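You operate a simulated robot arm through the tools that you are given. There is no shell and no other tool. Be economical: measure what you need, move in short steps, check, and stop when the job is done.

You are at the controls of a simulated robot arm. One attempt, no reset.

Task
Crank the test roller till the gauge reads 30 microns and brake it there.
Fine: free the lever with the yellow knob, slide the gauge onto the roller, crank; brake by that lever.

Only the result counts: the job must be done as asked and must still hold three seconds after the hand-in. Knocking over, shifting, dropping, spilling or breaking anything else fails it.

Robot
A 7-joint arm with a two-finger parallel gripper, fixed in place. Base frame: the origin is at the foot of the arm, x ahead of it, y to its left, z up. Readings come in m, rad, newtons and seconds.
With the tool pointing down near the work surface it reaches from about 0.28 to 0.74 m from the base axis. Its first joint turns from -2.007 to 2.007 rad. Payload 3.91 kg.
The TCP is the grasp point between the finger pads, 0.03 m short of the fingertips. In the tool frame z runs along the fingers and y along their closing line. The gripper opens to 0.11 m. The fingers are 0.02 m wide and 0.01 m thick; the gripper's body (0.048 by 0.112 m) begins 0.055 m behind the TCP.
Orientation is that of the tool frame in the base frame, as a unit quaternion [x, y, z, w]. With the fingers straight down and closing along the base's y, the tool's x points along the base's -x, its y along +y and its z along -z.

Tools
- The arm moves only by the tool arm_command. Its argument "moves" is a list of rows, each a list of 7 numbers: the shift along the base's x, y, z in cm, then the turn, a rotation vector about the base's x, y, z in rad, then the opening, from 0 (shut) to 1 (fully open). In form: [[x, y, z, ax, ay, az, hand], ...]. A call has 1 to 20 rows; each row is the pose to reach, as a shift and turn from the pose commanded when the call began. Rows are played at 5 a second. More than 0.05 m and 0.15 rad between two rows, or a gripper value outside its range, and nothing of the call is played. Where a pose cannot be reached the arm comes as near as it can. A force on the tool above 50 N (or 10 N above the force at the start of the call, whichever is more), or a blocked arm, ends the call early, and 0.2 s more pass. Each finger travels about 0.108 m/s and halts on what it meets, pressing with about 23 N; the grip force reading is that of the motor and also rises with nothing between the fingers. The clock runs only during rows and for 0.2 s after the last one: add rows that repeat a pose to give the fingers time. It gives the time, the measured TCP pose, the force on the tool (base axes), the opening and the grip force at its end, in the units of the frame above (readings bear some noise), and new pictures: "show" is both (left out), scene, wrist or none.
- Cameras (640 x 400 px; columns grow to the right, rows downward): "scene" is fixed at [0.3984, -0.6512, 1.4734]; the picture's right is [-0.28, 0.96, 0.00], its down [0.55, 0.16, -0.82] and it looks along [-0.79, -0.23, -0.57] (base axes); focal length 214 px, centre (320, 200). "wrist" rides on the gripper at [0.072, 0.017, -0.103] in the tool frame; the picture's right is [-0.23, 0.97, 0.00], its down [-0.76, -0.18, -0.62] and it looks along [-0.61, -0.14, 0.78] (tool axes); focal length 222 px, centre (320, 200). There is no depth. A picture from a camera that has moved, and an enlarged one, comes with that camera's place and axes in the base frame and with its lens.
- lift_body(by): slides the trunk up (or, below 0, down) by that many m; the arm rides with it, the base frame stays. It gives what a move gives, with no picture.
- zoom(camera, box): a new picture of the part [left, top, right, bottom] of that camera's present view, enlarged. The clock stands still meanwhile.
- hand_in(): hands the job in; it is judged then, once.

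Work in short steps. Places have to be worked out from the pictures, the camera data and where the tool is seen: move nearer, look again, correct. Check each grasp and each placing, and mend what went wrong. You have 120 turns and 200 pictures in all, those below and enlarged ones among them. Open the gripper and draw the arm clear of the work before you hand the job in, unless the task says otherwise; then end with one line.

The tools are called after "Emit:" as name(argument=value, ...) on one line, values as JSON. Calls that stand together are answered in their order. arm_command: Moves the arm, as the interface text tells. Its arguments: {"type":"object","properties":{"moves":{"type":"array","items":{"type":"array","items":{"type":"number"}}},"show":{"type":"string","enum":["both","scene","wrist","none"]}},"required":["moves"]} The other tools are called the same way: lift_body (by) slides the trunk up or down; zoom (camera, box) takes an enlarged picture of a part of a camera's view; hand_in () hands the job in.

At the start:

```text
time_s: 0.0
position: [0.2804, -0.2804, 1.1701]
tcp_rot: [0.0, 1.0, 0.001, 0.0]
ft_force: [0.2, 0.8, 0.3]
gripper_width: 0.11
finger_force: 0.0
trunk travel left (down, up): [-0.85, 0.14]
```

scene: 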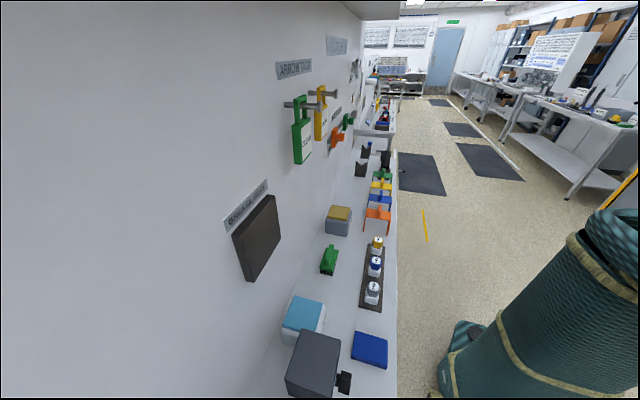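
wrist: 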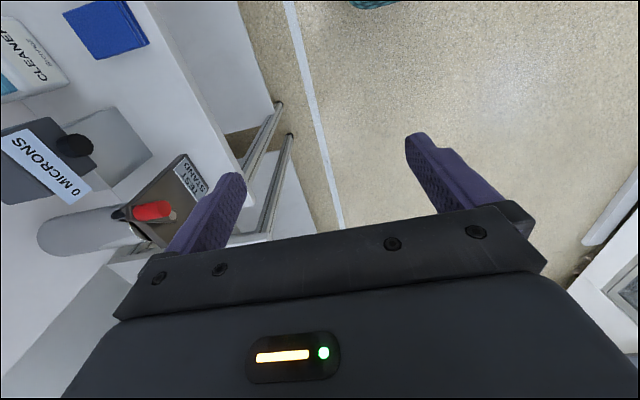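

The bench seems to lie on the robot's -y side, with the test stand and gauge at the wrist view's left. I'll enlarge both views.

Emit:
zoom(camera="wrist", box=[0, 80, 260, 280])

Emit:
zoom(camera="scene", box=[240, 200, 440, 400])

```text
2.00 times, centred on (130, 180) of wrist
camera zoom: at [0.2069, -0.2636, 1.2743], right [0.23, 0.97, 0.0], down [0.76, -0.18, 0.62], along [0.61, -0.14, -0.78], focal length 444 px, centre (700, 240)
```

zoom: 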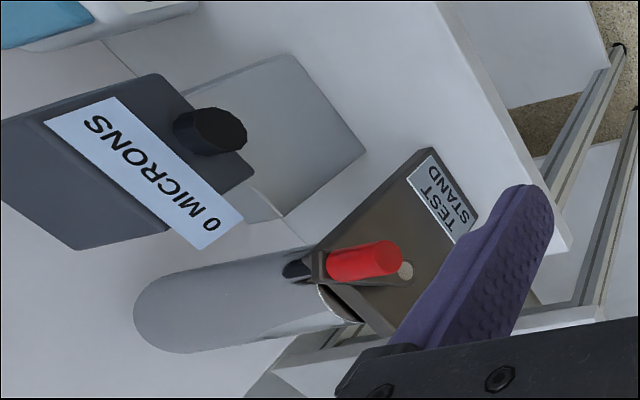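

```text
2.00 times, centred on (340, 300) of scene
camera zoom: at [0.3984, -0.6512, 1.4734], right [-0.28, 0.96, 0.0], down [0.55, 0.16, -0.82], along [-0.79, -0.23, -0.57], focal length 429 px, centre (280, 0)
```

zoom: 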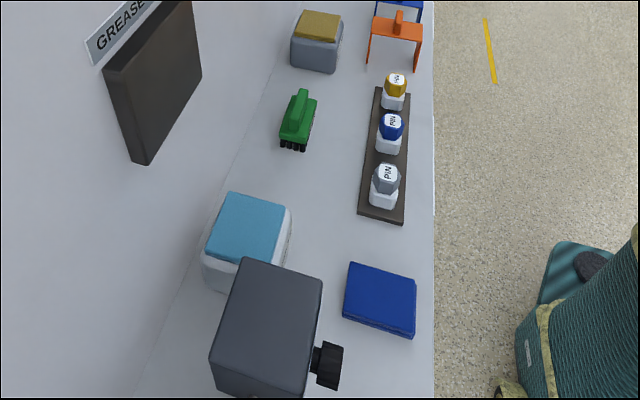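

Device is near (0.45, -0.64). I'll yaw the tool so the wrist camera looks toward -y and shift over to face it.

Emit:
arm_command(moves=[[1.5, 0, 0, 0, 0, -0.145, 1], [3, 0, 0, 0, 0, -0.29, 1], [4.5, 0, 0, 0, 0, -0.435, 1], [6, 0, 0, 0, 0, -0.58, 1], [7.5, 0, 0, 0, 0, -0.725, 1], [9, 0, 0, 0, 0, -0.87, 1], [10.5, 0, 0, 0, 0, -1.015, 1], [12, 0, 0, 0, 0, -1.16, 1], [13.5, 0, 0, 0, 0, -1.305, 1], [15, 0, 0, 0, 0, -1.45, 1], [15, 0, 0, 0, 0, -1.57, 1], [15, 0, 0, 0, 0, -1.57, 1]])

```text
time_s: 2.6
position: [0.431, -0.2826, 1.1699]
tcp_rot: [0.708, 0.707, 0.0, -0.001]
ft_force: [-0.1, -0.5, 0.8]
gripper_width: 0.1098
finger_force: 0.0
trunk travel left (down, up): [-0.85, 0.14]
camera wrist: at [0.4464, -0.2098, 1.2736], right [0.97, -0.23, 0.0], down [-0.18, -0.76, 0.62], along [-0.14, -0.61, -0.78], focal length 222 px, centre (320, 200)
```

scene: 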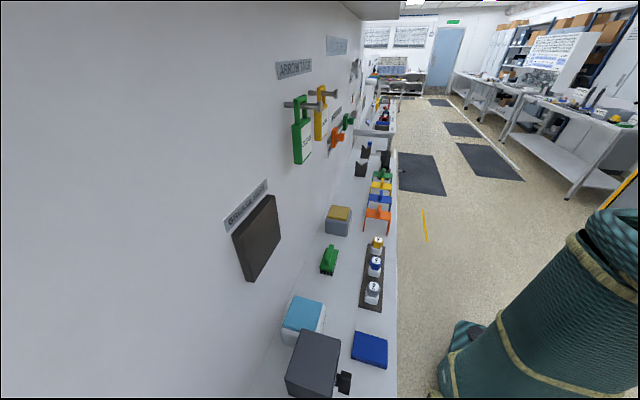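
wrist: 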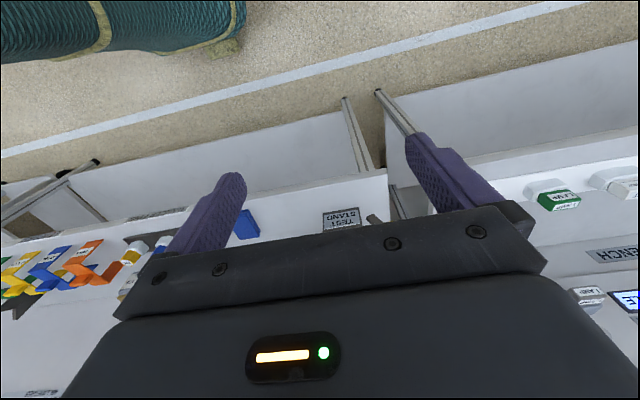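

The bench falls under the gripper in this view. I tilt the fingers toward -y so it comes into the upper half.

Emit:
arm_command(moves=[[0, 0, 1, -0.14, 0, 0, 1], [0, 0, 2, -0.28, 0, 0, 1], [0, 0, 3, -0.42, 0, 0, 1], [0, 0, 4, -0.56, 0, 0, 1], [0, 0, 5, -0.7, 0, 0, 1], [0, 0, 5, -0.8, 0, 0, 1], [0, 0, 5, -0.8, 0, 0, 1]], show="wrist")

```text
time_s: 4.2
position: [0.4284, -0.2816, 1.2215]
tcp_rot: [0.651, 0.651, -0.276, 0.276]
ft_force: [-0.2, -0.3, -0.2]
gripper_width: 0.1098
finger_force: 0.0
trunk travel left (down, up): [-0.85, 0.14]
camera wrist: at [0.4453, -0.1562, 1.2411], right [0.97, -0.16, 0.16], down [-0.18, -0.08, 0.98], along [-0.14, -0.98, -0.11], focal length 222 px, centre (320, 200)
```

wrist: 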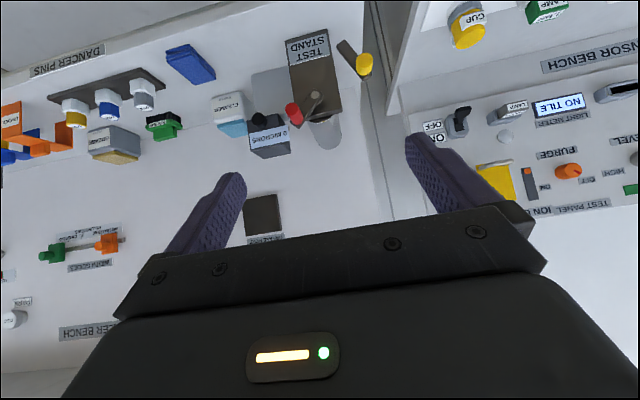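

Emit:
zoom(camera="wrist", box=[200, 20, 400, 170])

```text
2.67 times, centred on (300, 95) of wrist
camera zoom: at [0.4453, -0.1562, 1.2411], right [0.97, -0.16, 0.16], down [-0.18, -0.08, 0.98], along [-0.14, -0.98, -0.11], focal length 592 px, centre (373, 480)
```

zoom: 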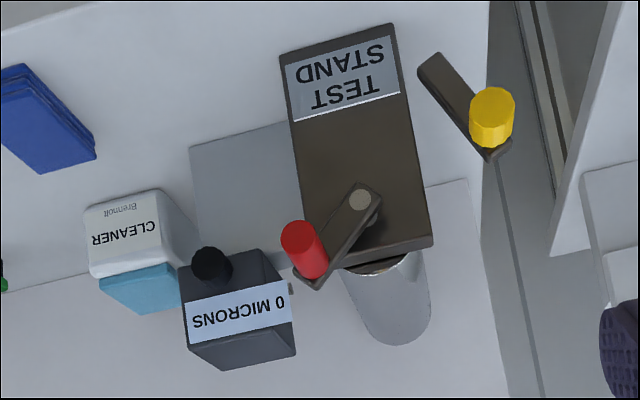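

The stand's front face is at about y=-0.606, x 0.364–0.46, the crank hub near (0.41, -0.59, 0.977), the yellow knob near (0.516, -0.58, 0.944). I move closer to see the lever and gauge mechanism.

Emit:
arm_command(moves=[[1, -2, -2, 0, 0, 0, 1], [2, -4, -4, 0, 0, 0, 1], [3, -6, -6, 0, 0, 0, 1], [4, -8, -8, 0, 0, 0, 1], [5, -9, -10, 0, 0, 0, 1], [5, -9, -10, 0, 0, 0, 1]], show="wrist")

Emit:
zoom(camera="wrist", box=[180, 0, 440, 180])

```text
time_s: 5.6
position: [0.4781, -0.3708, 1.1215]
tcp_rot: [0.652, 0.651, -0.275, 0.275]
ft_force: [-0.4, 0.4, 0.9]
gripper_width: 0.1102
finger_force: 0.1
trunk travel left (down, up): [-0.85, 0.14]
camera wrist: at [0.4944, -0.2458, 1.141], right [0.97, -0.16, 0.16], down [-0.18, -0.08, 0.98], along [-0.14, -0.98, -0.11], focal length 222 px, centre (320, 200)
```

wrist: 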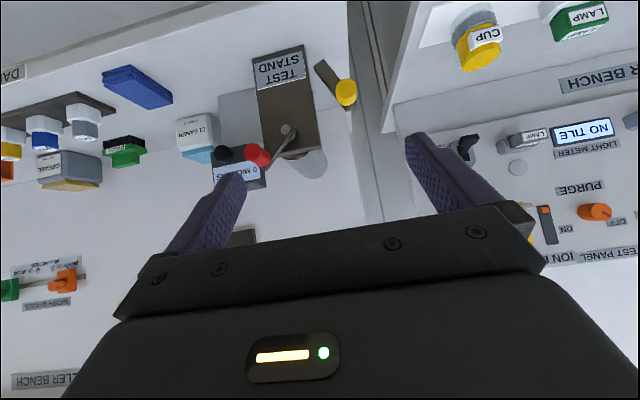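

```text
2.22 times, centred on (310, 90) of wrist
camera zoom: at [0.4944, -0.2458, 1.141], right [0.97, -0.16, 0.16], down [-0.18, -0.08, 0.98], along [-0.14, -0.98, -0.11], focal length 494 px, centre (342, 444)
```

zoom: 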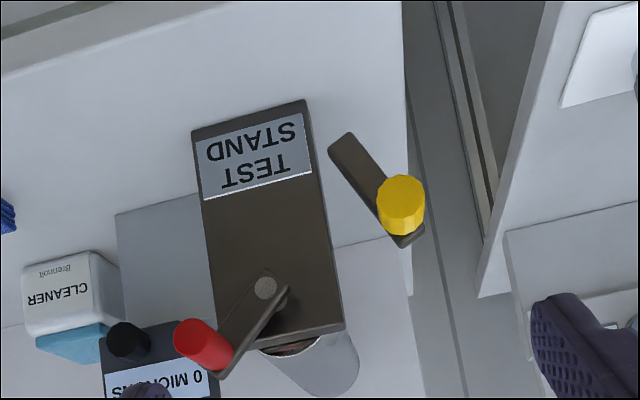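

The triangulated knob centre is about (0.516, -0.575, 0.947). I yaw to look from the +x side so I can see how the lever is mounted.

Emit:
arm_command(moves=[[2, 0, 0, 0, 0, -0.14, 1], [4, 0, 0, 0, 0, -0.28, 1], [6, 0, 0, 0, 0, -0.42, 1], [8, 0, 0, 0, 0, -0.56, 1], [10, 0, 0, 0, 0, -0.7, 1], [12, 0, 0, 0, 0, -0.8, 1], [12, 0, 0, 0, 0, -0.8, 1]], show="wrist")

Emit:
zoom(camera="wrist", box=[180, 0, 440, 180])

```text
time_s: 7.2
position: [0.6002, -0.3693, 1.1234]
tcp_rot: [0.854, 0.346, -0.361, 0.146]
ft_force: [0.3, 0.1, 0.2]
gripper_width: 0.11
finger_force: 0.2
trunk travel left (down, up): [-0.85, 0.14]
camera wrist: at [0.7001, -0.2945, 1.1427], right [0.56, -0.81, 0.16], down [-0.18, 0.07, 0.98], along [-0.81, -0.58, -0.11], focal length 222 px, centre (320, 200)
```

wrist: 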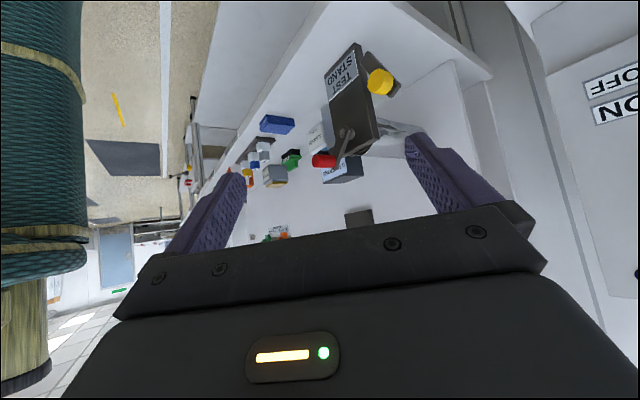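

```text
2.22 times, centred on (310, 90) of wrist
camera zoom: at [0.7001, -0.2945, 1.1427], right [0.56, -0.81, 0.16], down [-0.18, 0.07, 0.98], along [-0.81, -0.58, -0.11], focal length 494 px, centre (342, 444)
```

zoom: 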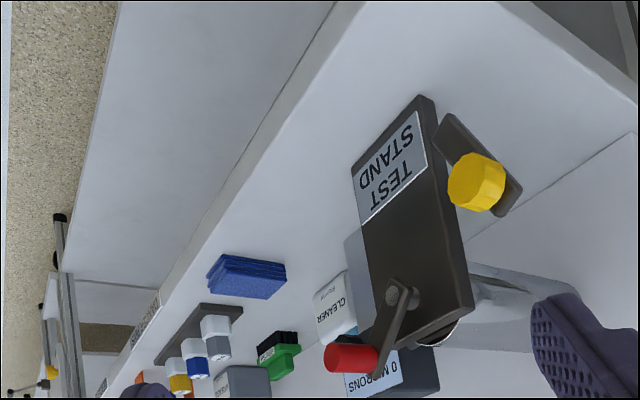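

The lever is a plate parallel to the stand's front, with its pivot at the lower end and the yellow knob pointing +y. I'll undo the yaw, then point the fingers horizontally along -y in front of the knob.

Emit:
arm_command(moves=[[-1.5, 0, 0, 0, 0, 0.14, 1], [-3, 0, 0, 0, 0, 0.28, 1], [-4.5, 0, 0, 0, 0, 0.42, 1], [-6, 0, 0, 0, 0, 0.56, 1], [-7.5, 0, 0, 0, 0, 0.7, 1], [-8.3, 0, 0, 0, 0, 0.8, 1], [-8.3, 0, 0, 0, 0, 0.8, 1]], show="none")

Emit:
arm_command(moves=[[0, 0, -2, -0.14, 0, 0, 1], [0, 0, -4, -0.28, 0, 0, 1], [0, 0, -7, -0.42, 0, 0, 1], [0, 0, -10, -0.56, 0, 0, 1], [0, 0, -13, -0.7, 0, 0, 1], [0, -3, -17, -0.77, 0, 0, 1], [0, -6, -17, -0.77, 0, 0, 1], [0, -6, -17, -0.77, 0, 0, 1]])

```text
time_s: 8.8
position: [0.5171, -0.371, 1.1211]
tcp_rot: [0.65, 0.653, -0.275, 0.275]
ft_force: [-0.1, -0.1, 0.5]
gripper_width: 0.11
finger_force: 0.0
trunk travel left (down, up): [-0.85, 0.14]
```

```text
time_s: 10.2
position: [0.5773, -0.3671, 1.0282]
tcp_rot: [0.575, 0.473, -0.415, 0.523]
ft_force: [-0.1, -0.4, 0.1]
gripper_width: 0.1101
finger_force: 0.1
trunk travel left (down, up): [-0.85, 0.14]
stopped in row 6: the arm was blocked; the commanded pose is now the measured one
camera wrist: at [0.6067, -0.2559, 0.9727], right [0.91, -0.03, 0.42], down [-0.34, 0.54, 0.77], along [-0.25, -0.84, 0.47], focal length 222 px, centre (320, 200)
```

scene: 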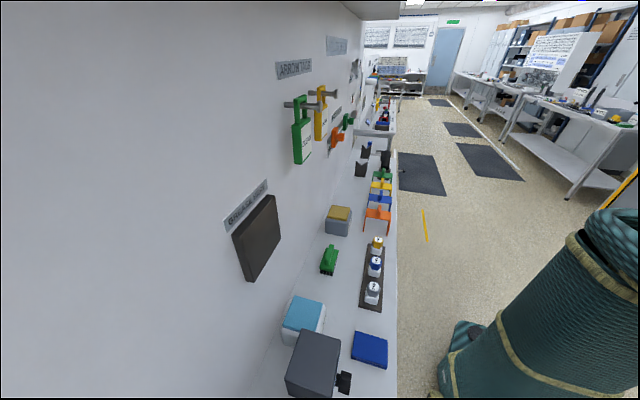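
wrist: 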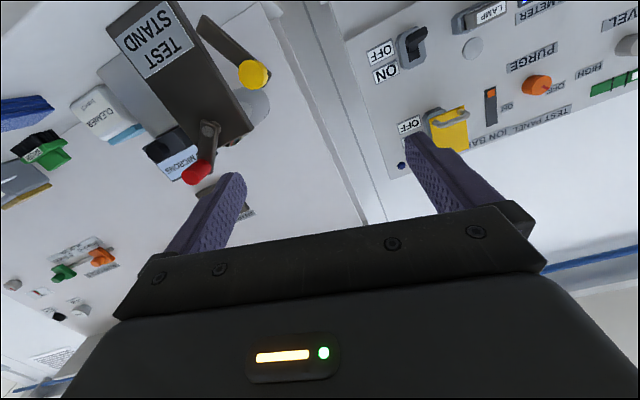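

The arm hit a joint limit before reaching horizontal. I return to the 0.8 rad tilt and will use the trunk to get a better working height.

Emit:
arm_command(moves=[[-1.2, 0, 1.4, 0.131, 0.04, 0.015, 1], [-2.4, 0, 2.8, 0.262, 0.08, 0.03, 1], [-3.6, 0, 4.2, 0.394, 0.12, 0.045, 1], [-4.8, 0, 5.6, 0.525, 0.161, 0.06, 1], [-6, 0, 8, 0.656, 0.201, 0.0747, 1], [-6, 2, 11, 0.656, 0.201, 0.0747, 1], [-6, 4, 14, 0.656, 0.201, 0.0747, 1], [-6, 4, 14, 0.656, 0.201, 0.0747, 1]], show="none")

Emit:
lift_body(by=-0.15)

```text
time_s: 12.0
position: [0.5172, -0.3233, 1.1687]
tcp_rot: [0.65, 0.652, -0.276, 0.276]
ft_force: [-0.1, 0.3, -0.4]
gripper_width: 0.1102
finger_force: 0.0
trunk travel left (down, up): [-0.85, 0.14]
```

```text
time_s: 13.8
position: [0.5162, -0.3226, 1.0204]
tcp_rot: [0.651, 0.652, -0.275, 0.276]
ft_force: [0.5, -0.6, 0.1]
gripper_width: 0.1101
finger_force: 0.0
trunk travel left (down, up): [-0.7, 0.29]
```

Emit:
arm_command(moves=[[0, -2, 0, -0.13, 0, 0, 1], [0, -4, 0, -0.26, 0, 0, 1], [0, -7, 0, -0.39, 0, 0, 1], [0, -10, 0, -0.52, 0, 0, 1], [0, -13, 0, -0.6, 0, 0, 1], [0, -13, 0, -0.6, 0, 0, 1]], show="wrist")

Emit:
zoom(camera="wrist", box=[140, 0, 440, 200])

```text
time_s: 15.2
position: [0.5176, -0.4541, 1.0225]
tcp_rot: [0.539, 0.541, -0.456, 0.457]
ft_force: [1.0, -0.2, 0.4]
gripper_width: 0.1101
finger_force: 0.0
trunk travel left (down, up): [-0.7, 0.29]
camera wrist: at [0.5332, -0.339, 0.9689], right [0.97, -0.04, 0.22], down [-0.18, 0.49, 0.86], along [-0.14, -0.87, 0.47], focal length 222 px, centre (320, 200)
```

wrist: 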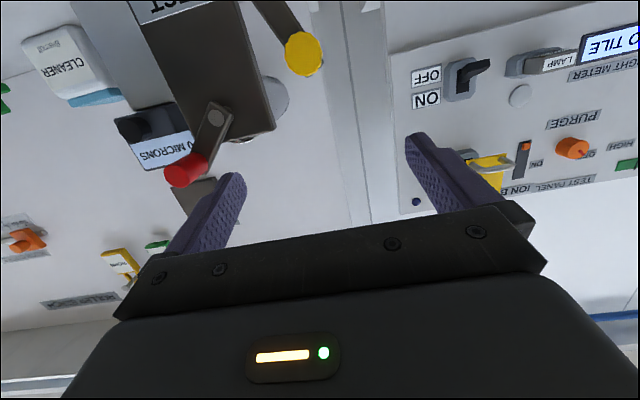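

```text
2.00 times, centred on (290, 100) of wrist
camera zoom: at [0.5332, -0.339, 0.9689], right [0.97, -0.04, 0.22], down [-0.18, 0.49, 0.86], along [-0.14, -0.87, 0.47], focal length 444 px, centre (380, 400)
```

zoom: 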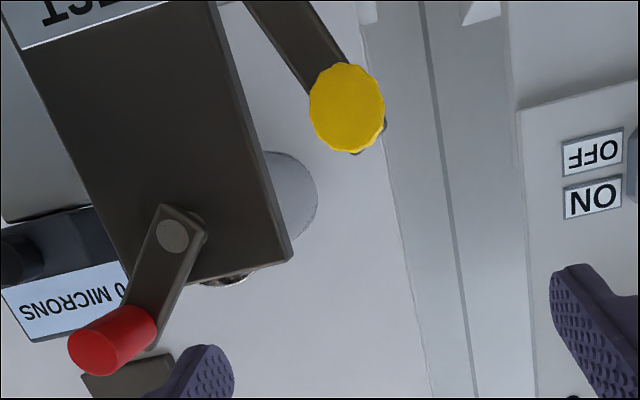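

The tilt of 1.4 rad works here and the knob estimate (0.515, -0.57, 0.947) holds. I go down in front of it, advance and close gently.

Emit:
arm_command(moves=[[0, 0, -4, 0, 0, 0, 0.7], [0, 0, -7.3, 0, 0, 0, 0.6], [0, -3, -7.3, 0, 0, 0, 0.6], [0, -6, -7.3, 0, 0, 0, 0.6], [0, -8, -7.3, 0, 0, 0, 0.6], [0, -9.8, -7.3, 0, 0, 0, 0.6], [0, -9.8, -7.3, 0, 0, 0, 0.6]], show="wrist")

```text
time_s: 16.8
position: [0.5147, -0.5546, 0.9463]
tcp_rot: [0.539, 0.542, -0.455, 0.456]
ft_force: [0.7, 0.2, -0.3]
gripper_width: 0.0662
finger_force: 0.0
trunk travel left (down, up): [-0.7, 0.29]
camera wrist: at [0.5306, -0.4396, 0.8932], right [0.97, -0.04, 0.22], down [-0.18, 0.49, 0.86], along [-0.14, -0.87, 0.47], focal length 222 px, centre (320, 200)
```

wrist: 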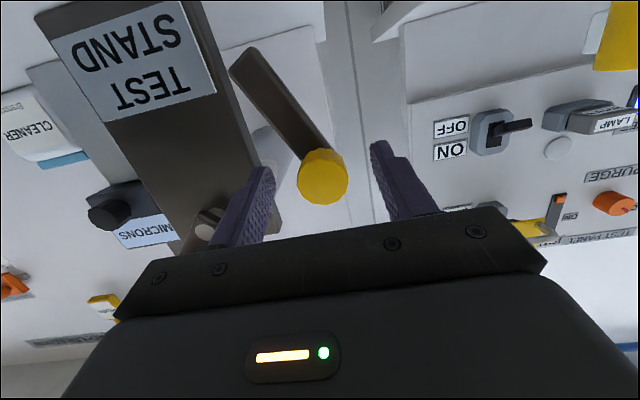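

The knob sits between the fingers. I close on it.

Emit:
arm_command(moves=[[0, 0, 0, 0, 0, 0, 0.4], [0, 0, 0, 0, 0, 0, 0.2], [0, 0, 0, 0, 0, 0, 0.2]], show="wrist")

Emit:
zoom(camera="wrist", box=[160, 0, 420, 230])

```text
time_s: 17.6
position: [0.514, -0.5546, 0.9466]
tcp_rot: [0.539, 0.542, -0.455, 0.457]
ft_force: [1.3, -1.3, 1.3]
gripper_width: 0.0308
finger_force: 45.3
trunk travel left (down, up): [-0.7, 0.29]
camera wrist: at [0.5308, -0.4393, 0.8934], right [0.97, -0.04, 0.22], down [-0.18, 0.49, 0.86], along [-0.14, -0.87, 0.47], focal length 222 px, centre (320, 200)
```

wrist: 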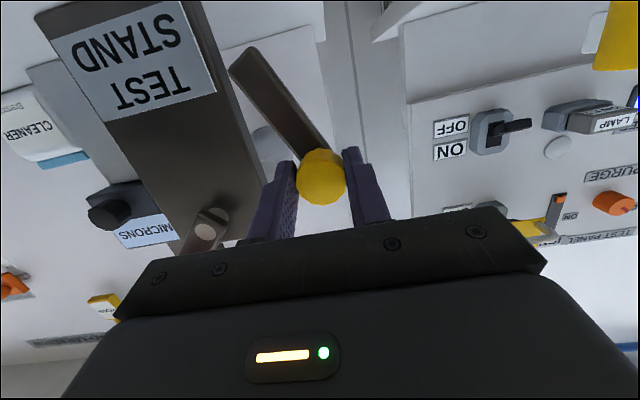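

```text
1.74 times, centred on (290, 115) of wrist
camera zoom: at [0.5308, -0.4393, 0.8934], right [0.97, -0.04, 0.22], down [-0.18, 0.49, 0.86], along [-0.14, -0.87, 0.47], focal length 386 px, centre (372, 348)
```

zoom: 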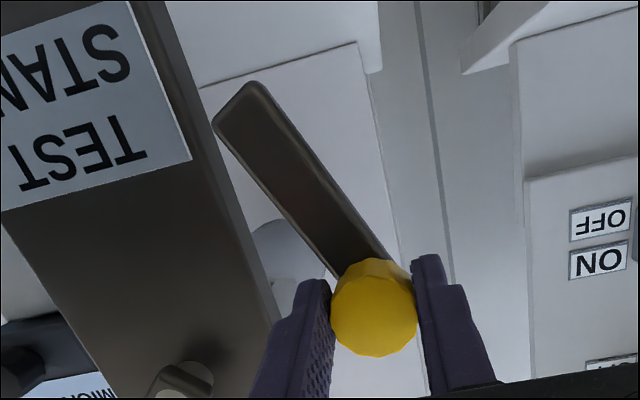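

Gripped (width 0.031). The lever leans about 24° outward from a pivot near (0.48, 0.875). I test a small outward swing along its arc.

Emit:
arm_command(moves=[[0.5, 0, -0.25, 0, 0, 0, 0.2], [1.0, 0, -0.5, 0, 0, 0, 0.2], [1.4, 0, -0.8, 0, 0, 0, 0.2]], show="wrist")

```text
time_s: 18.4
position: [0.5159, -0.5533, 0.9465]
tcp_rot: [0.544, 0.535, -0.46, 0.455]
ft_force: [-43.1, 1.0, 24.5]
gripper_width: 0.0311
finger_force: 44.7
trunk travel left (down, up): [-0.7, 0.29]
camera wrist: at [0.5352, -0.4398, 0.8916], right [0.97, -0.05, 0.23], down [-0.17, 0.49, 0.85], along [-0.16, -0.87, 0.47], focal length 222 px, centre (320, 200)
```

wrist: 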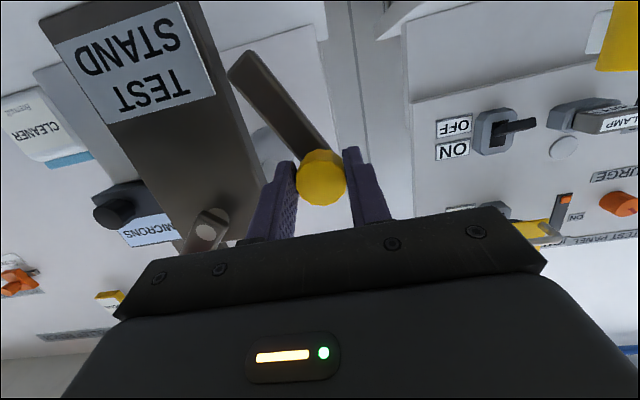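

Outward is a hard stop (43 N), so freeing is the other way. I swing inward along the arc.

Emit:
arm_command(moves=[[-0.7, 0, 0.4, 0, 0, 0, 0.2], [-1.4, 0, 0.8, 0, 0, 0, 0.2], [-2.1, 0, 1.05, 0, 0, 0, 0.2], [-2.8, 0, 1.25, 0, 0, 0, 0.2], [-3.3, 0, 1.37, 0, 0, 0, 0.2], [-3.8, 0, 1.45, 0, 0, 0, 0.2]], show="wrist")

```text
time_s: 19.8
position: [0.496, -0.5512, 0.9535]
tcp_rot: [0.539, 0.542, -0.455, 0.457]
ft_force: [10.5, -1.5, 2.0]
gripper_width: 0.0308
finger_force: 45.3
trunk travel left (down, up): [-0.7, 0.29]
camera wrist: at [0.511, -0.4372, 0.8996], right [0.97, -0.03, 0.22], down [-0.18, 0.49, 0.86], along [-0.14, -0.87, 0.47], focal length 222 px, centre (320, 200)
```

wrist: 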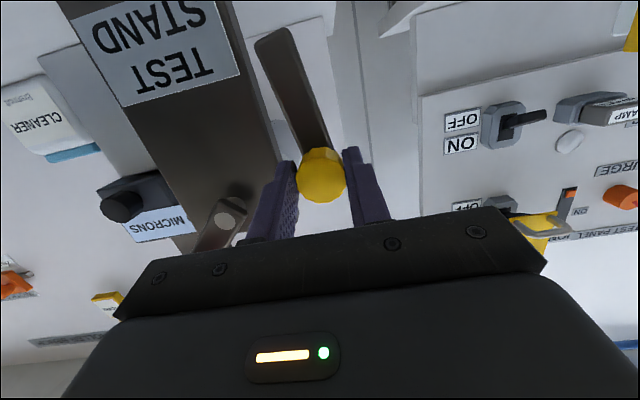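

The lever moves inward with about 10 N of drag. I continue the arc.

Emit:
arm_command(moves=[[-0.6, 0, 0.07, 0, 0, 0, 0.2], [-1.1, 0, 0.08, 0, 0, 0, 0.2], [-1.7, 0, 0.06, 0, 0, 0, 0.2], [-2.3, 0, 0.0, 0, 0, 0, 0.2], [-2.8, 0, -0.1, 0, 0, 0, 0.2]], show="wrist")

```text
time_s: 20.8
position: [0.4825, -0.5518, 0.9551]
tcp_rot: [0.53, 0.548, -0.448, 0.467]
ft_force: [15.4, -13.3, -5.0]
gripper_width: 0.0318
finger_force: 45.1
trunk travel left (down, up): [-0.7, 0.29]
stopped in row 5: the force on the tool passed its limit (the readings are from after the stop); the commanded pose is now the measured one
camera wrist: at [0.4955, -0.4371, 0.8997], right [0.97, 0.0, 0.23], down [-0.2, 0.48, 0.85], along [-0.11, -0.87, 0.47], focal length 222 px, centre (320, 200)
```

wrist: 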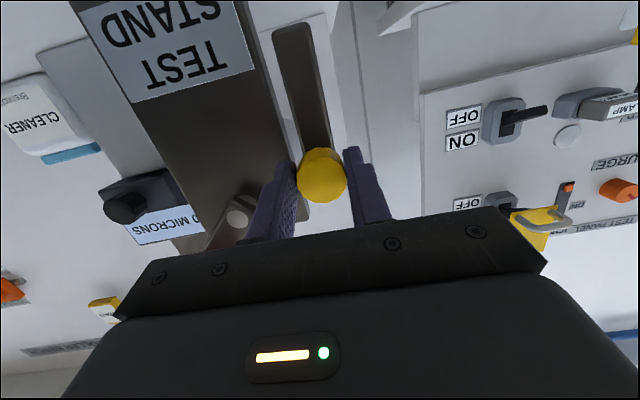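

Lever now stands upright at a stop (x≈0.482); the two end positions seem to be 24° and 0°. I release and back off to look.

Emit:
arm_command(moves=[[0, 0, 0, 0, 0, 0, 0.4], [0, 0, 0, 0, 0, 0, 0.6], [0, 2, 0, 0, 0, 0, 0.6], [0, 5, 0, 0, 0, 0, 0.6], [0, 8, 2, 0, 0, 0, 0.6], [-3, 10, 6, 0, 0, 0, 0.6], [-3, 10, 6, 0, 0, 0, 0.6]], show="wrist")

Emit:
zoom(camera="wrist", box=[120, 0, 420, 200])

```text
refused: row 6 steps farther than a row can; nothing moved
```

```text
2.00 times, centred on (270, 100) of wrist
camera zoom: at [0.4955, -0.4371, 0.8997], right [0.97, 0.0, 0.23], down [-0.2, 0.48, 0.85], along [-0.11, -0.87, 0.47], focal length 444 px, centre (420, 400)
```

zoom: 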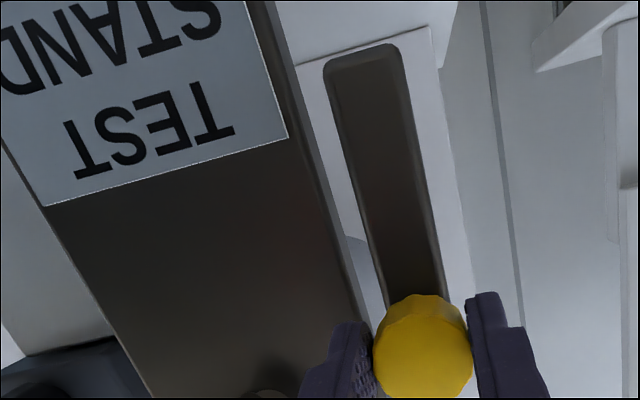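

Emit:
arm_command(moves=[[0, 0, 0, 0, 0, 0, 0.4], [0, 0, 0, 0, 0, 0, 0.6], [0, 2, 0, 0, 0, 0, 0.6], [0, 5, 0, 0, 0, 0, 0.6], [0, 8, 2, 0, 0, 0, 0.6], [-2, 10, 5, 0, 0, 0, 0.6], [-3, 10, 7, 0, 0, 0, 0.6], [-3, 10, 7, 0, 0, 0, 0.6]], show="wrist")

Emit:
zoom(camera="wrist", box=[120, 0, 420, 200])

```text
time_s: 22.6
position: [0.4461, -0.4507, 1.0266]
tcp_rot: [0.533, 0.545, -0.451, 0.464]
ft_force: [0.6, 0.1, -0.5]
gripper_width: 0.066
finger_force: 0.1
trunk travel left (down, up): [-0.7, 0.29]
camera wrist: at [0.4601, -0.3366, 0.9723], right [0.97, -0.01, 0.23], down [-0.19, 0.49, 0.85], along [-0.12, -0.87, 0.47], focal length 222 px, centre (320, 200)
```

wrist: 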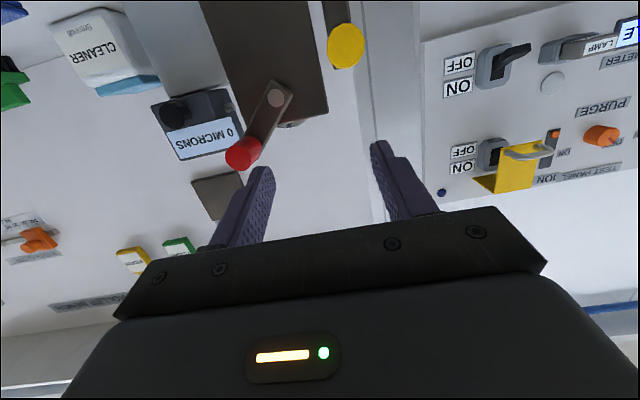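

```text
2.00 times, centred on (270, 100) of wrist
camera zoom: at [0.4601, -0.3366, 0.9723], right [0.97, -0.01, 0.23], down [-0.19, 0.49, 0.85], along [-0.12, -0.87, 0.47], focal length 444 px, centre (420, 400)
```

zoom: 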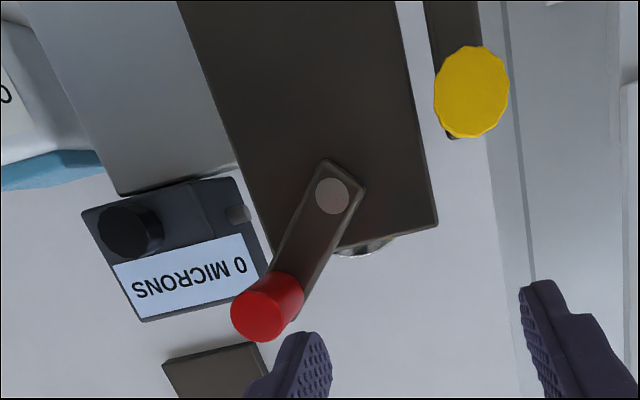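

Lever is upright, clear. Gauge knob is at about (0.272, -0.627, 0.973), the probe about 3 cm from the roller. I'll push the knob toward +x with closed fingers from its left side; first move there and look.

Emit:
arm_command(moves=[[-4, 0, 0, 0, 0, 0, 0.3], [-8, 0, 0, 0, 0, 0, 0], [-12, 0, 0, 0, 0, 0, 0], [-16, 0, -1, 0, 0, 0, 0], [-20, 0, -3, 0, 0, 0, 0], [-22, 0, -4.7, 0, 0, 0, 0], [-22, -3, -4.7, 0, 0, 0, 0], [-22, -6, -4.7, 0, 0, 0, 0], [-22, -8, -4.7, 0, 0, 0, 0], [-22, -8, -4.7, 0, 0, 0, 0]], show="wrist")

Emit:
zoom(camera="wrist", box=[180, 0, 480, 200])

```text
time_s: 24.8
position: [0.2272, -0.5311, 0.9808]
tcp_rot: [0.532, 0.546, -0.45, 0.465]
ft_force: [0.1, -0.1, 0.0]
gripper_width: 0.0
finger_force: 23.1
trunk travel left (down, up): [-0.7, 0.29]
camera wrist: at [0.2411, -0.4167, 0.9258], right [0.97, -0.01, 0.23], down [-0.19, 0.49, 0.85], along [-0.12, -0.87, 0.47], focal length 222 px, centre (320, 200)
```

wrist: 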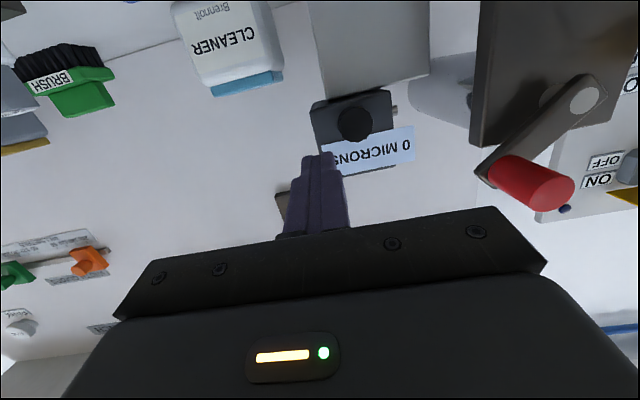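

```text
2.00 times, centred on (330, 100) of wrist
camera zoom: at [0.2411, -0.4167, 0.9258], right [0.97, -0.01, 0.23], down [-0.19, 0.49, 0.85], along [-0.12, -0.87, 0.47], focal length 444 px, centre (300, 400)
```

zoom: 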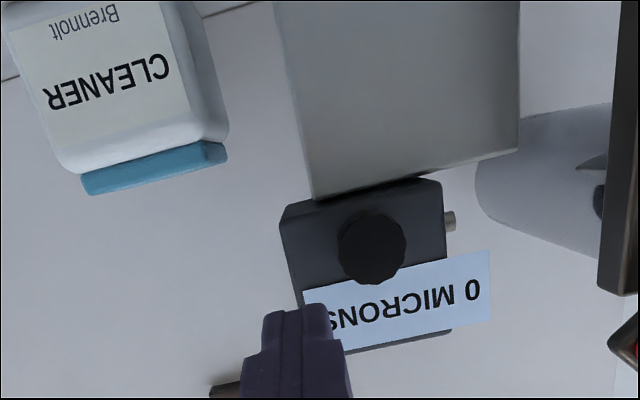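

The knob front is refined to (0.263, -0.641, 0.971), left edge near x=0.247. I advance to its left side and push +x in small steps.

Emit:
arm_command(moves=[[-0.4, -3, -0.4, 0, 0, 0, 0], [-0.4, -6, -0.4, 0, 0, 0, 0], [-0.4, -9.2, -0.4, 0, 0, 0, 0], [0.6, -9.2, -0.4, 0, 0, 0, 0], [1.2, -9.2, -0.4, 0, 0, 0, 0], [1.8, -9.2, -0.4, 0, 0, 0, 0]], show="wrist")

Emit:
zoom(camera="wrist", box=[200, 0, 500, 200])

```text
time_s: 26.2
position: [0.2462, -0.6223, 0.9773]
tcp_rot: [0.532, 0.545, -0.451, 0.465]
ft_force: [0.3, 0.0, -0.2]
gripper_width: 0.0
finger_force: 22.9
trunk travel left (down, up): [-0.7, 0.29]
camera wrist: at [0.2603, -0.5079, 0.9227], right [0.97, -0.01, 0.23], down [-0.19, 0.49, 0.85], along [-0.12, -0.87, 0.47], focal length 222 px, centre (320, 200)
```

wrist: 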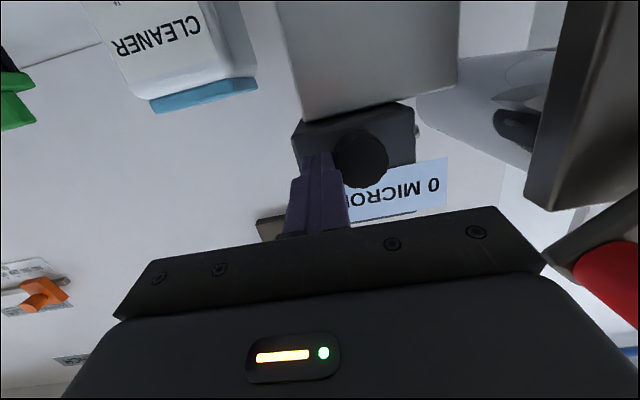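

```text
2.00 times, centred on (350, 100) of wrist
camera zoom: at [0.2603, -0.5079, 0.9227], right [0.97, -0.01, 0.23], down [-0.19, 0.49, 0.85], along [-0.12, -0.87, 0.47], focal length 444 px, centre (260, 400)
```

zoom: 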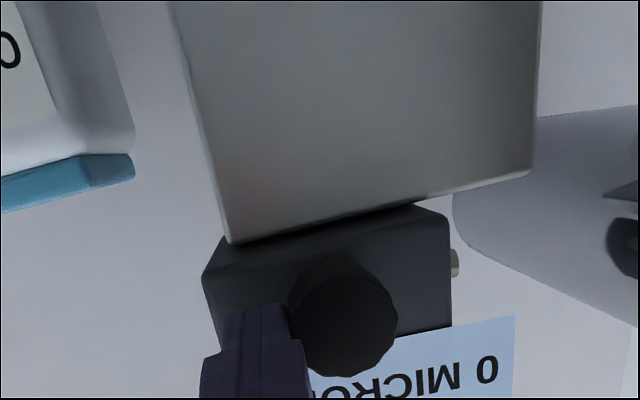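

Emit:
arm_command(moves=[[0.6, 0, 0, 0, 0, 0, 0], [1.2, 0, 0, 0, 0, 0, 0], [1.8, 0, 0, 0, 0, 0, 0]], show="wrist")

Emit:
zoom(camera="wrist", box=[200, 0, 500, 200])

```text
time_s: 27.0
position: [0.2648, -0.6214, 0.9759]
tcp_rot: [0.533, 0.545, -0.45, 0.465]
ft_force: [-1.6, 0.2, 1.2]
gripper_width: 0.0
finger_force: 23.0
trunk travel left (down, up): [-0.7, 0.29]
camera wrist: at [0.2785, -0.5086, 0.9214], right [0.97, -0.01, 0.23], down [-0.19, 0.49, 0.85], along [-0.12, -0.87, 0.47], focal length 222 px, centre (320, 200)
```

wrist: 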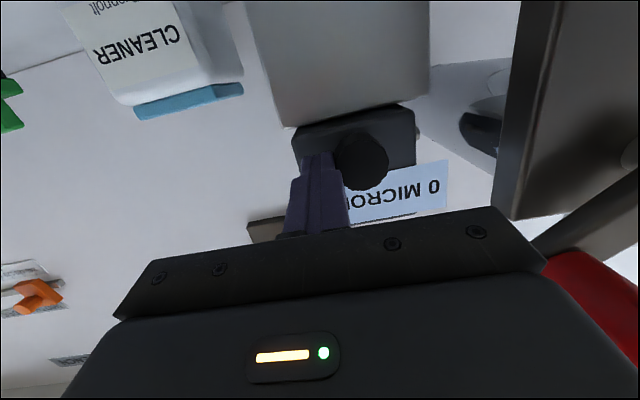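

```text
2.00 times, centred on (350, 100) of wrist
camera zoom: at [0.2785, -0.5086, 0.9214], right [0.97, -0.01, 0.23], down [-0.19, 0.49, 0.85], along [-0.12, -0.87, 0.47], focal length 444 px, centre (260, 400)
```

zoom: 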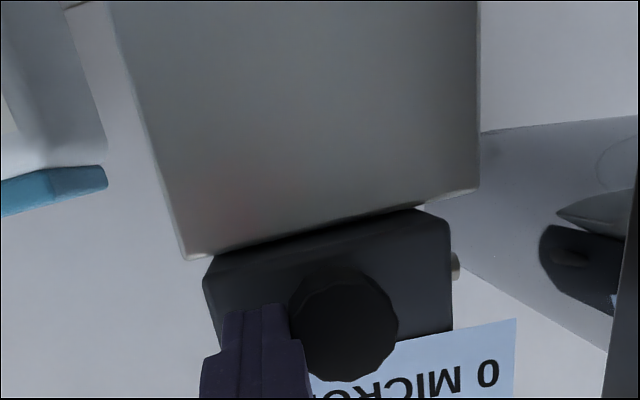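

The gauge slides with the finger. I continue until it meets the roller.

Emit:
arm_command(moves=[[0.5, 0, 0, 0, 0, 0, 0], [1.0, 0, 0, 0, 0, 0, 0], [1.5, 0, 0, 0, 0, 0, 0], [2.0, 0, 0, 0, 0, 0, 0]], show="wrist")

Emit:
zoom(camera="wrist", box=[200, 0, 500, 200])

```text
time_s: 28.0
position: [0.2841, -0.6231, 0.9757]
tcp_rot: [0.533, 0.544, -0.451, 0.464]
ft_force: [-1.3, -0.7, 1.2]
gripper_width: 0.0
finger_force: 24.1
trunk travel left (down, up): [-0.7, 0.29]
camera wrist: at [0.2972, -0.5091, 0.9211], right [0.97, -0.01, 0.23], down [-0.19, 0.49, 0.85], along [-0.12, -0.87, 0.47], focal length 222 px, centre (320, 200)
```

wrist: 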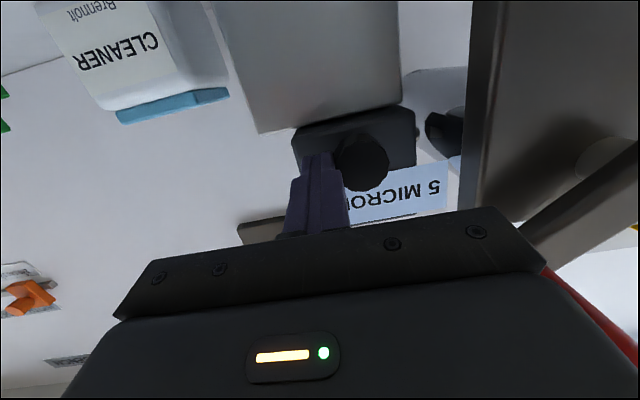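

```text
2.00 times, centred on (350, 100) of wrist
camera zoom: at [0.2972, -0.5091, 0.9211], right [0.97, -0.01, 0.23], down [-0.19, 0.49, 0.85], along [-0.12, -0.87, 0.47], focal length 444 px, centre (260, 400)
```

zoom: 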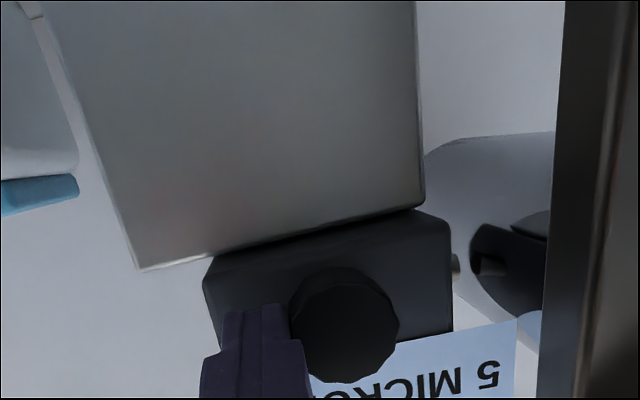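

The gauge now reads 5 microns, so it's engaged. I push slightly more to seat it, watching the force.

Emit:
arm_command(moves=[[0.3, 0, 0, 0, 0, 0, 0], [0.6, 0, 0, 0, 0, 0, 0]], show="wrist")

Emit:
zoom(camera="wrist", box=[200, 0, 500, 200])

```text
time_s: 28.6
position: [0.2876, -0.6228, 0.975]
tcp_rot: [0.535, 0.544, -0.452, 0.463]
ft_force: [-9.5, 1.1, -0.5]
gripper_width: 0.0
finger_force: 23.3
trunk travel left (down, up): [-0.7, 0.29]
camera wrist: at [0.3014, -0.5087, 0.9205], right [0.97, -0.02, 0.23], down [-0.19, 0.49, 0.85], along [-0.13, -0.87, 0.47], focal length 222 px, centre (320, 200)
```

wrist: 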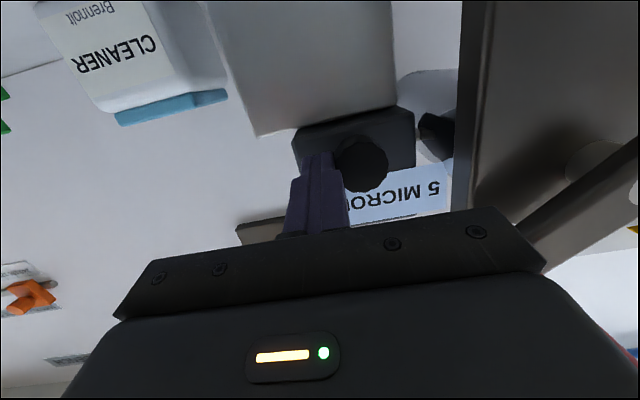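

```text
2.00 times, centred on (350, 100) of wrist
camera zoom: at [0.3014, -0.5087, 0.9205], right [0.97, -0.02, 0.23], down [-0.19, 0.49, 0.85], along [-0.13, -0.87, 0.47], focal length 444 px, centre (260, 400)
```

zoom: 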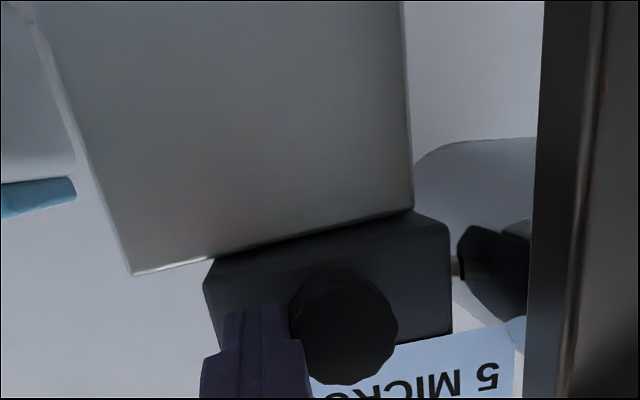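

Seated (9.5 N resistance). I back off and move in front of the crank handle.

Emit:
arm_command(moves=[[-1.2, 0, 0, 0, 0, 0, 0], [-1.2, 4, 0, 0, 0, 0, 0], [-1.2, 8, 0, 0, 0, 0, 0], [-1.2, 12, 0, 0, 0, 0, 0], [-1, 15, 3, 0, 0, 0, 0.3], [3, 16, 5, 0, 0, 0, 0.5], [7, 16, 5, 0, 0, 0, 0.6], [7, 16, 5, 0, 0, 0, 0.6]], show="wrist")

Emit:
zoom(camera="wrist", box=[180, 0, 480, 200])

```text
time_s: 30.4
position: [0.3608, -0.4601, 1.0238]
tcp_rot: [0.533, 0.545, -0.451, 0.465]
ft_force: [1.1, 1.2, 0.2]
gripper_width: 0.0661
finger_force: 0.1
trunk travel left (down, up): [-0.7, 0.29]
camera wrist: at [0.3745, -0.3454, 0.9697], right [0.97, -0.01, 0.23], down [-0.19, 0.49, 0.85], along [-0.12, -0.87, 0.47], focal length 222 px, centre (320, 200)
```

wrist: 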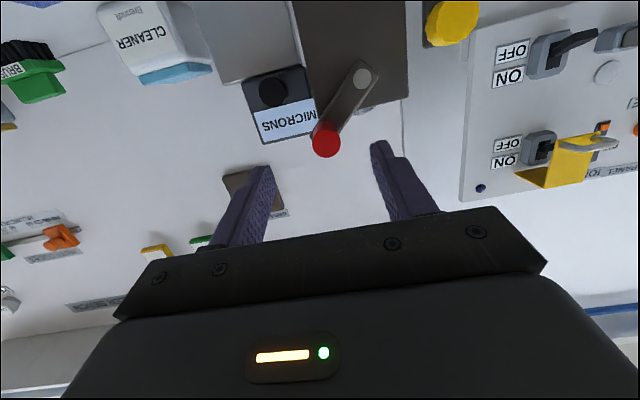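

```text
2.00 times, centred on (330, 100) of wrist
camera zoom: at [0.3745, -0.3454, 0.9697], right [0.97, -0.01, 0.23], down [-0.19, 0.49, 0.85], along [-0.12, -0.87, 0.47], focal length 444 px, centre (300, 400)
```

zoom: 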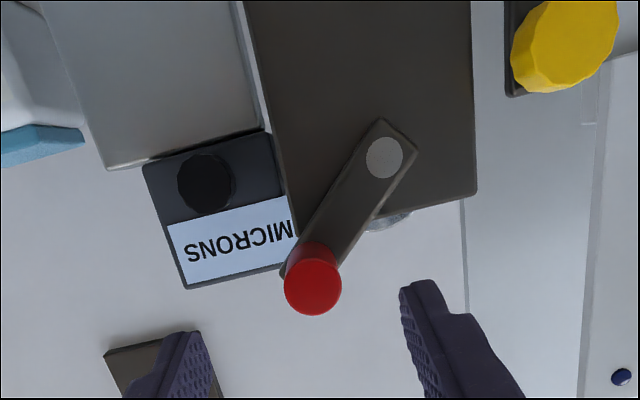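

The handle tip is triangulated at (0.365, -0.552, 1.024), hub at (0.4095, -0.584, 0.980), radius ≈0.063. I advance and grip the handle.

Emit:
arm_command(moves=[[0.4, -3, 0.3, 0, 0, 0, 0.6], [0.4, -6, 0.3, 0, 0, 0, 0.6], [0.4, -8.3, 0.3, 0, 0, 0, 0.6], [0.4, -8.3, 0.3, 0, 0, 0, 0.4], [0.4, -8.3, 0.3, 0, 0, 0, 0.18], [0.4, -8.3, 0.3, 0, 0, 0, 0.18]], show="wrist")

```text
time_s: 31.8
position: [0.3663, -0.5445, 1.0273]
tcp_rot: [0.534, 0.544, -0.451, 0.464]
ft_force: [2.5, 1.6, 1.2]
gripper_width: 0.0263
finger_force: 44.9
trunk travel left (down, up): [-0.7, 0.29]
camera wrist: at [0.3793, -0.4305, 0.9729], right [0.97, -0.01, 0.23], down [-0.19, 0.49, 0.85], along [-0.12, -0.87, 0.47], focal length 222 px, centre (320, 200)
```

wrist: 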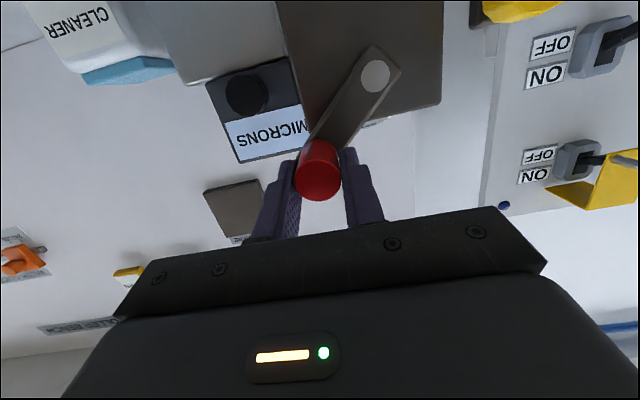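

Gripped (26 mm). I turn the crank a bit over the top (135°→105°) to see which way the reading goes.

Emit:
arm_command(moves=[[0.42, 0, 0.37, 0, 0, 0, 0.18], [0.84, 0, 0.7, 0, 0, 0, 0.18], [1.31, 0, 0.99, 0, 0, 0, 0.18], [1.78, 0, 1.24, 0, 0, 0, 0.18], [2.29, 0, 1.45, 0, 0, 0, 0.18], [2.81, 0, 1.62, 0, 0, 0, 0.18]], show="wrist")

Emit:
zoom(camera="wrist", box=[120, 0, 420, 200])

```text
time_s: 33.2
position: [0.3912, -0.5449, 1.0462]
tcp_rot: [0.534, 0.543, -0.451, 0.466]
ft_force: [-5.1, 8.6, 8.7]
gripper_width: 0.0264
finger_force: 45.0
trunk travel left (down, up): [-0.7, 0.29]
camera wrist: at [0.4056, -0.4316, 0.9918], right [0.97, -0.01, 0.23], down [-0.2, 0.49, 0.85], along [-0.12, -0.87, 0.48], focal length 222 px, centre (320, 200)
```

wrist: 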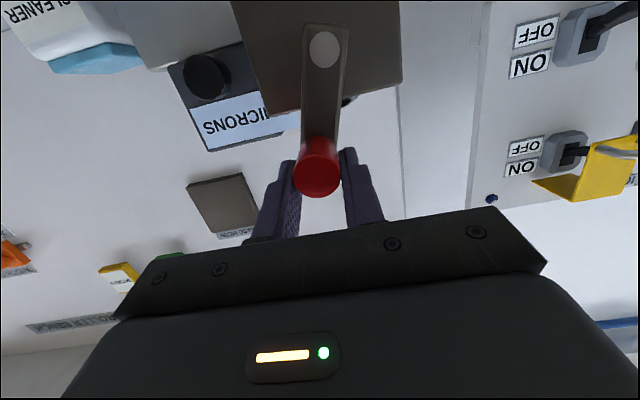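

```text
2.00 times, centred on (270, 100) of wrist
camera zoom: at [0.4056, -0.4316, 0.9918], right [0.97, -0.01, 0.23], down [-0.2, 0.49, 0.85], along [-0.12, -0.87, 0.48], focal length 444 px, centre (420, 400)
```

zoom: 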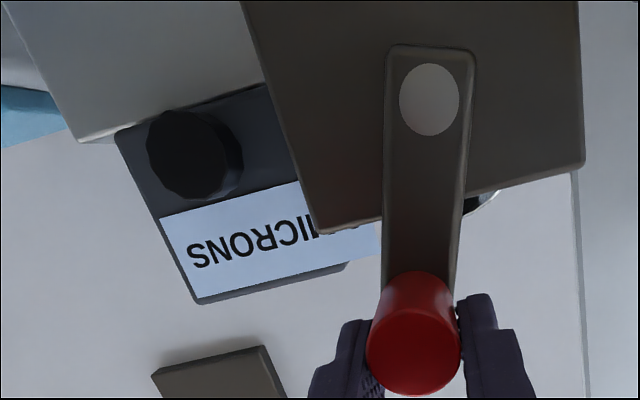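

The crank turns freely. I enlarge the label to read the number past the stand's corner.

Emit:
zoom(camera="wrist", box=[200, 80, 320, 155])

```text
5.33 times, centred on (260, 118) of wrist
camera zoom: at [0.4056, -0.4316, 0.9918], right [0.97, -0.01, 0.23], down [-0.2, 0.49, 0.85], along [-0.12, -0.87, 0.48], focal length 1185 px, centre (640, 640)
```

zoom: 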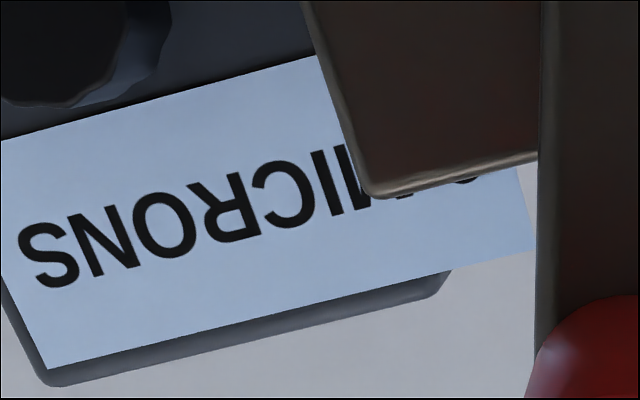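

The number is hidden by the corner. I turn the crank back the other way to about 160°, where the camera sees the label.

Emit:
arm_command(moves=[[-0.52, 0, -0.17, 0, 0, 0, 0.18], [-1.03, 0, -0.38, 0, 0, 0, 0.18], [-1.97, 0, -0.92, 0, 0, 0, 0.18], [-2.81, 0, -1.62, 0, 0, 0, 0.18], [-3.19, 0, -2.03, 0, 0, 0, 0.18], [-3.51, 0, -2.46, 0, 0, 0, 0.18], [-3.8, 0, -2.92, 0, 0, 0, 0.18], [-4.1, 0, -3.5, 0, 0, 0, 0.18]], show="wrist")

Emit:
zoom(camera="wrist", box=[200, 50, 360, 150])

```text
time_s: 35.0
position: [0.3527, -0.5464, 1.0095]
tcp_rot: [0.532, 0.545, -0.452, 0.464]
ft_force: [15.4, 6.6, 0.5]
gripper_width: 0.0262
finger_force: 44.8
trunk travel left (down, up): [-0.7, 0.29]
camera wrist: at [0.3656, -0.4313, 0.955], right [0.97, -0.01, 0.23], down [-0.19, 0.49, 0.85], along [-0.12, -0.87, 0.47], focal length 222 px, centre (320, 200)
```

wrist: 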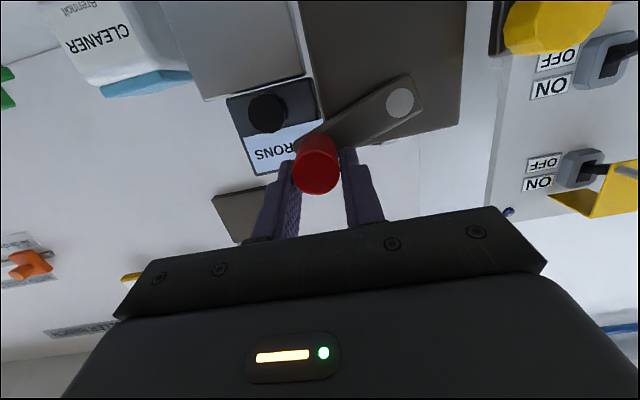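

```text
4.00 times, centred on (280, 100) of wrist
camera zoom: at [0.3656, -0.4313, 0.955], right [0.97, -0.01, 0.23], down [-0.19, 0.49, 0.85], along [-0.12, -0.87, 0.47], focal length 888 px, centre (480, 600)
```

zoom: 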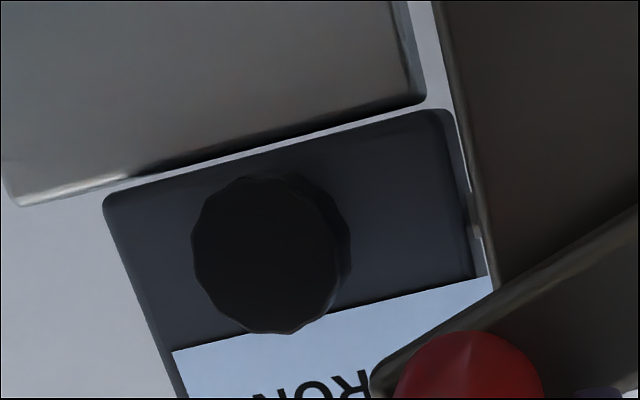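

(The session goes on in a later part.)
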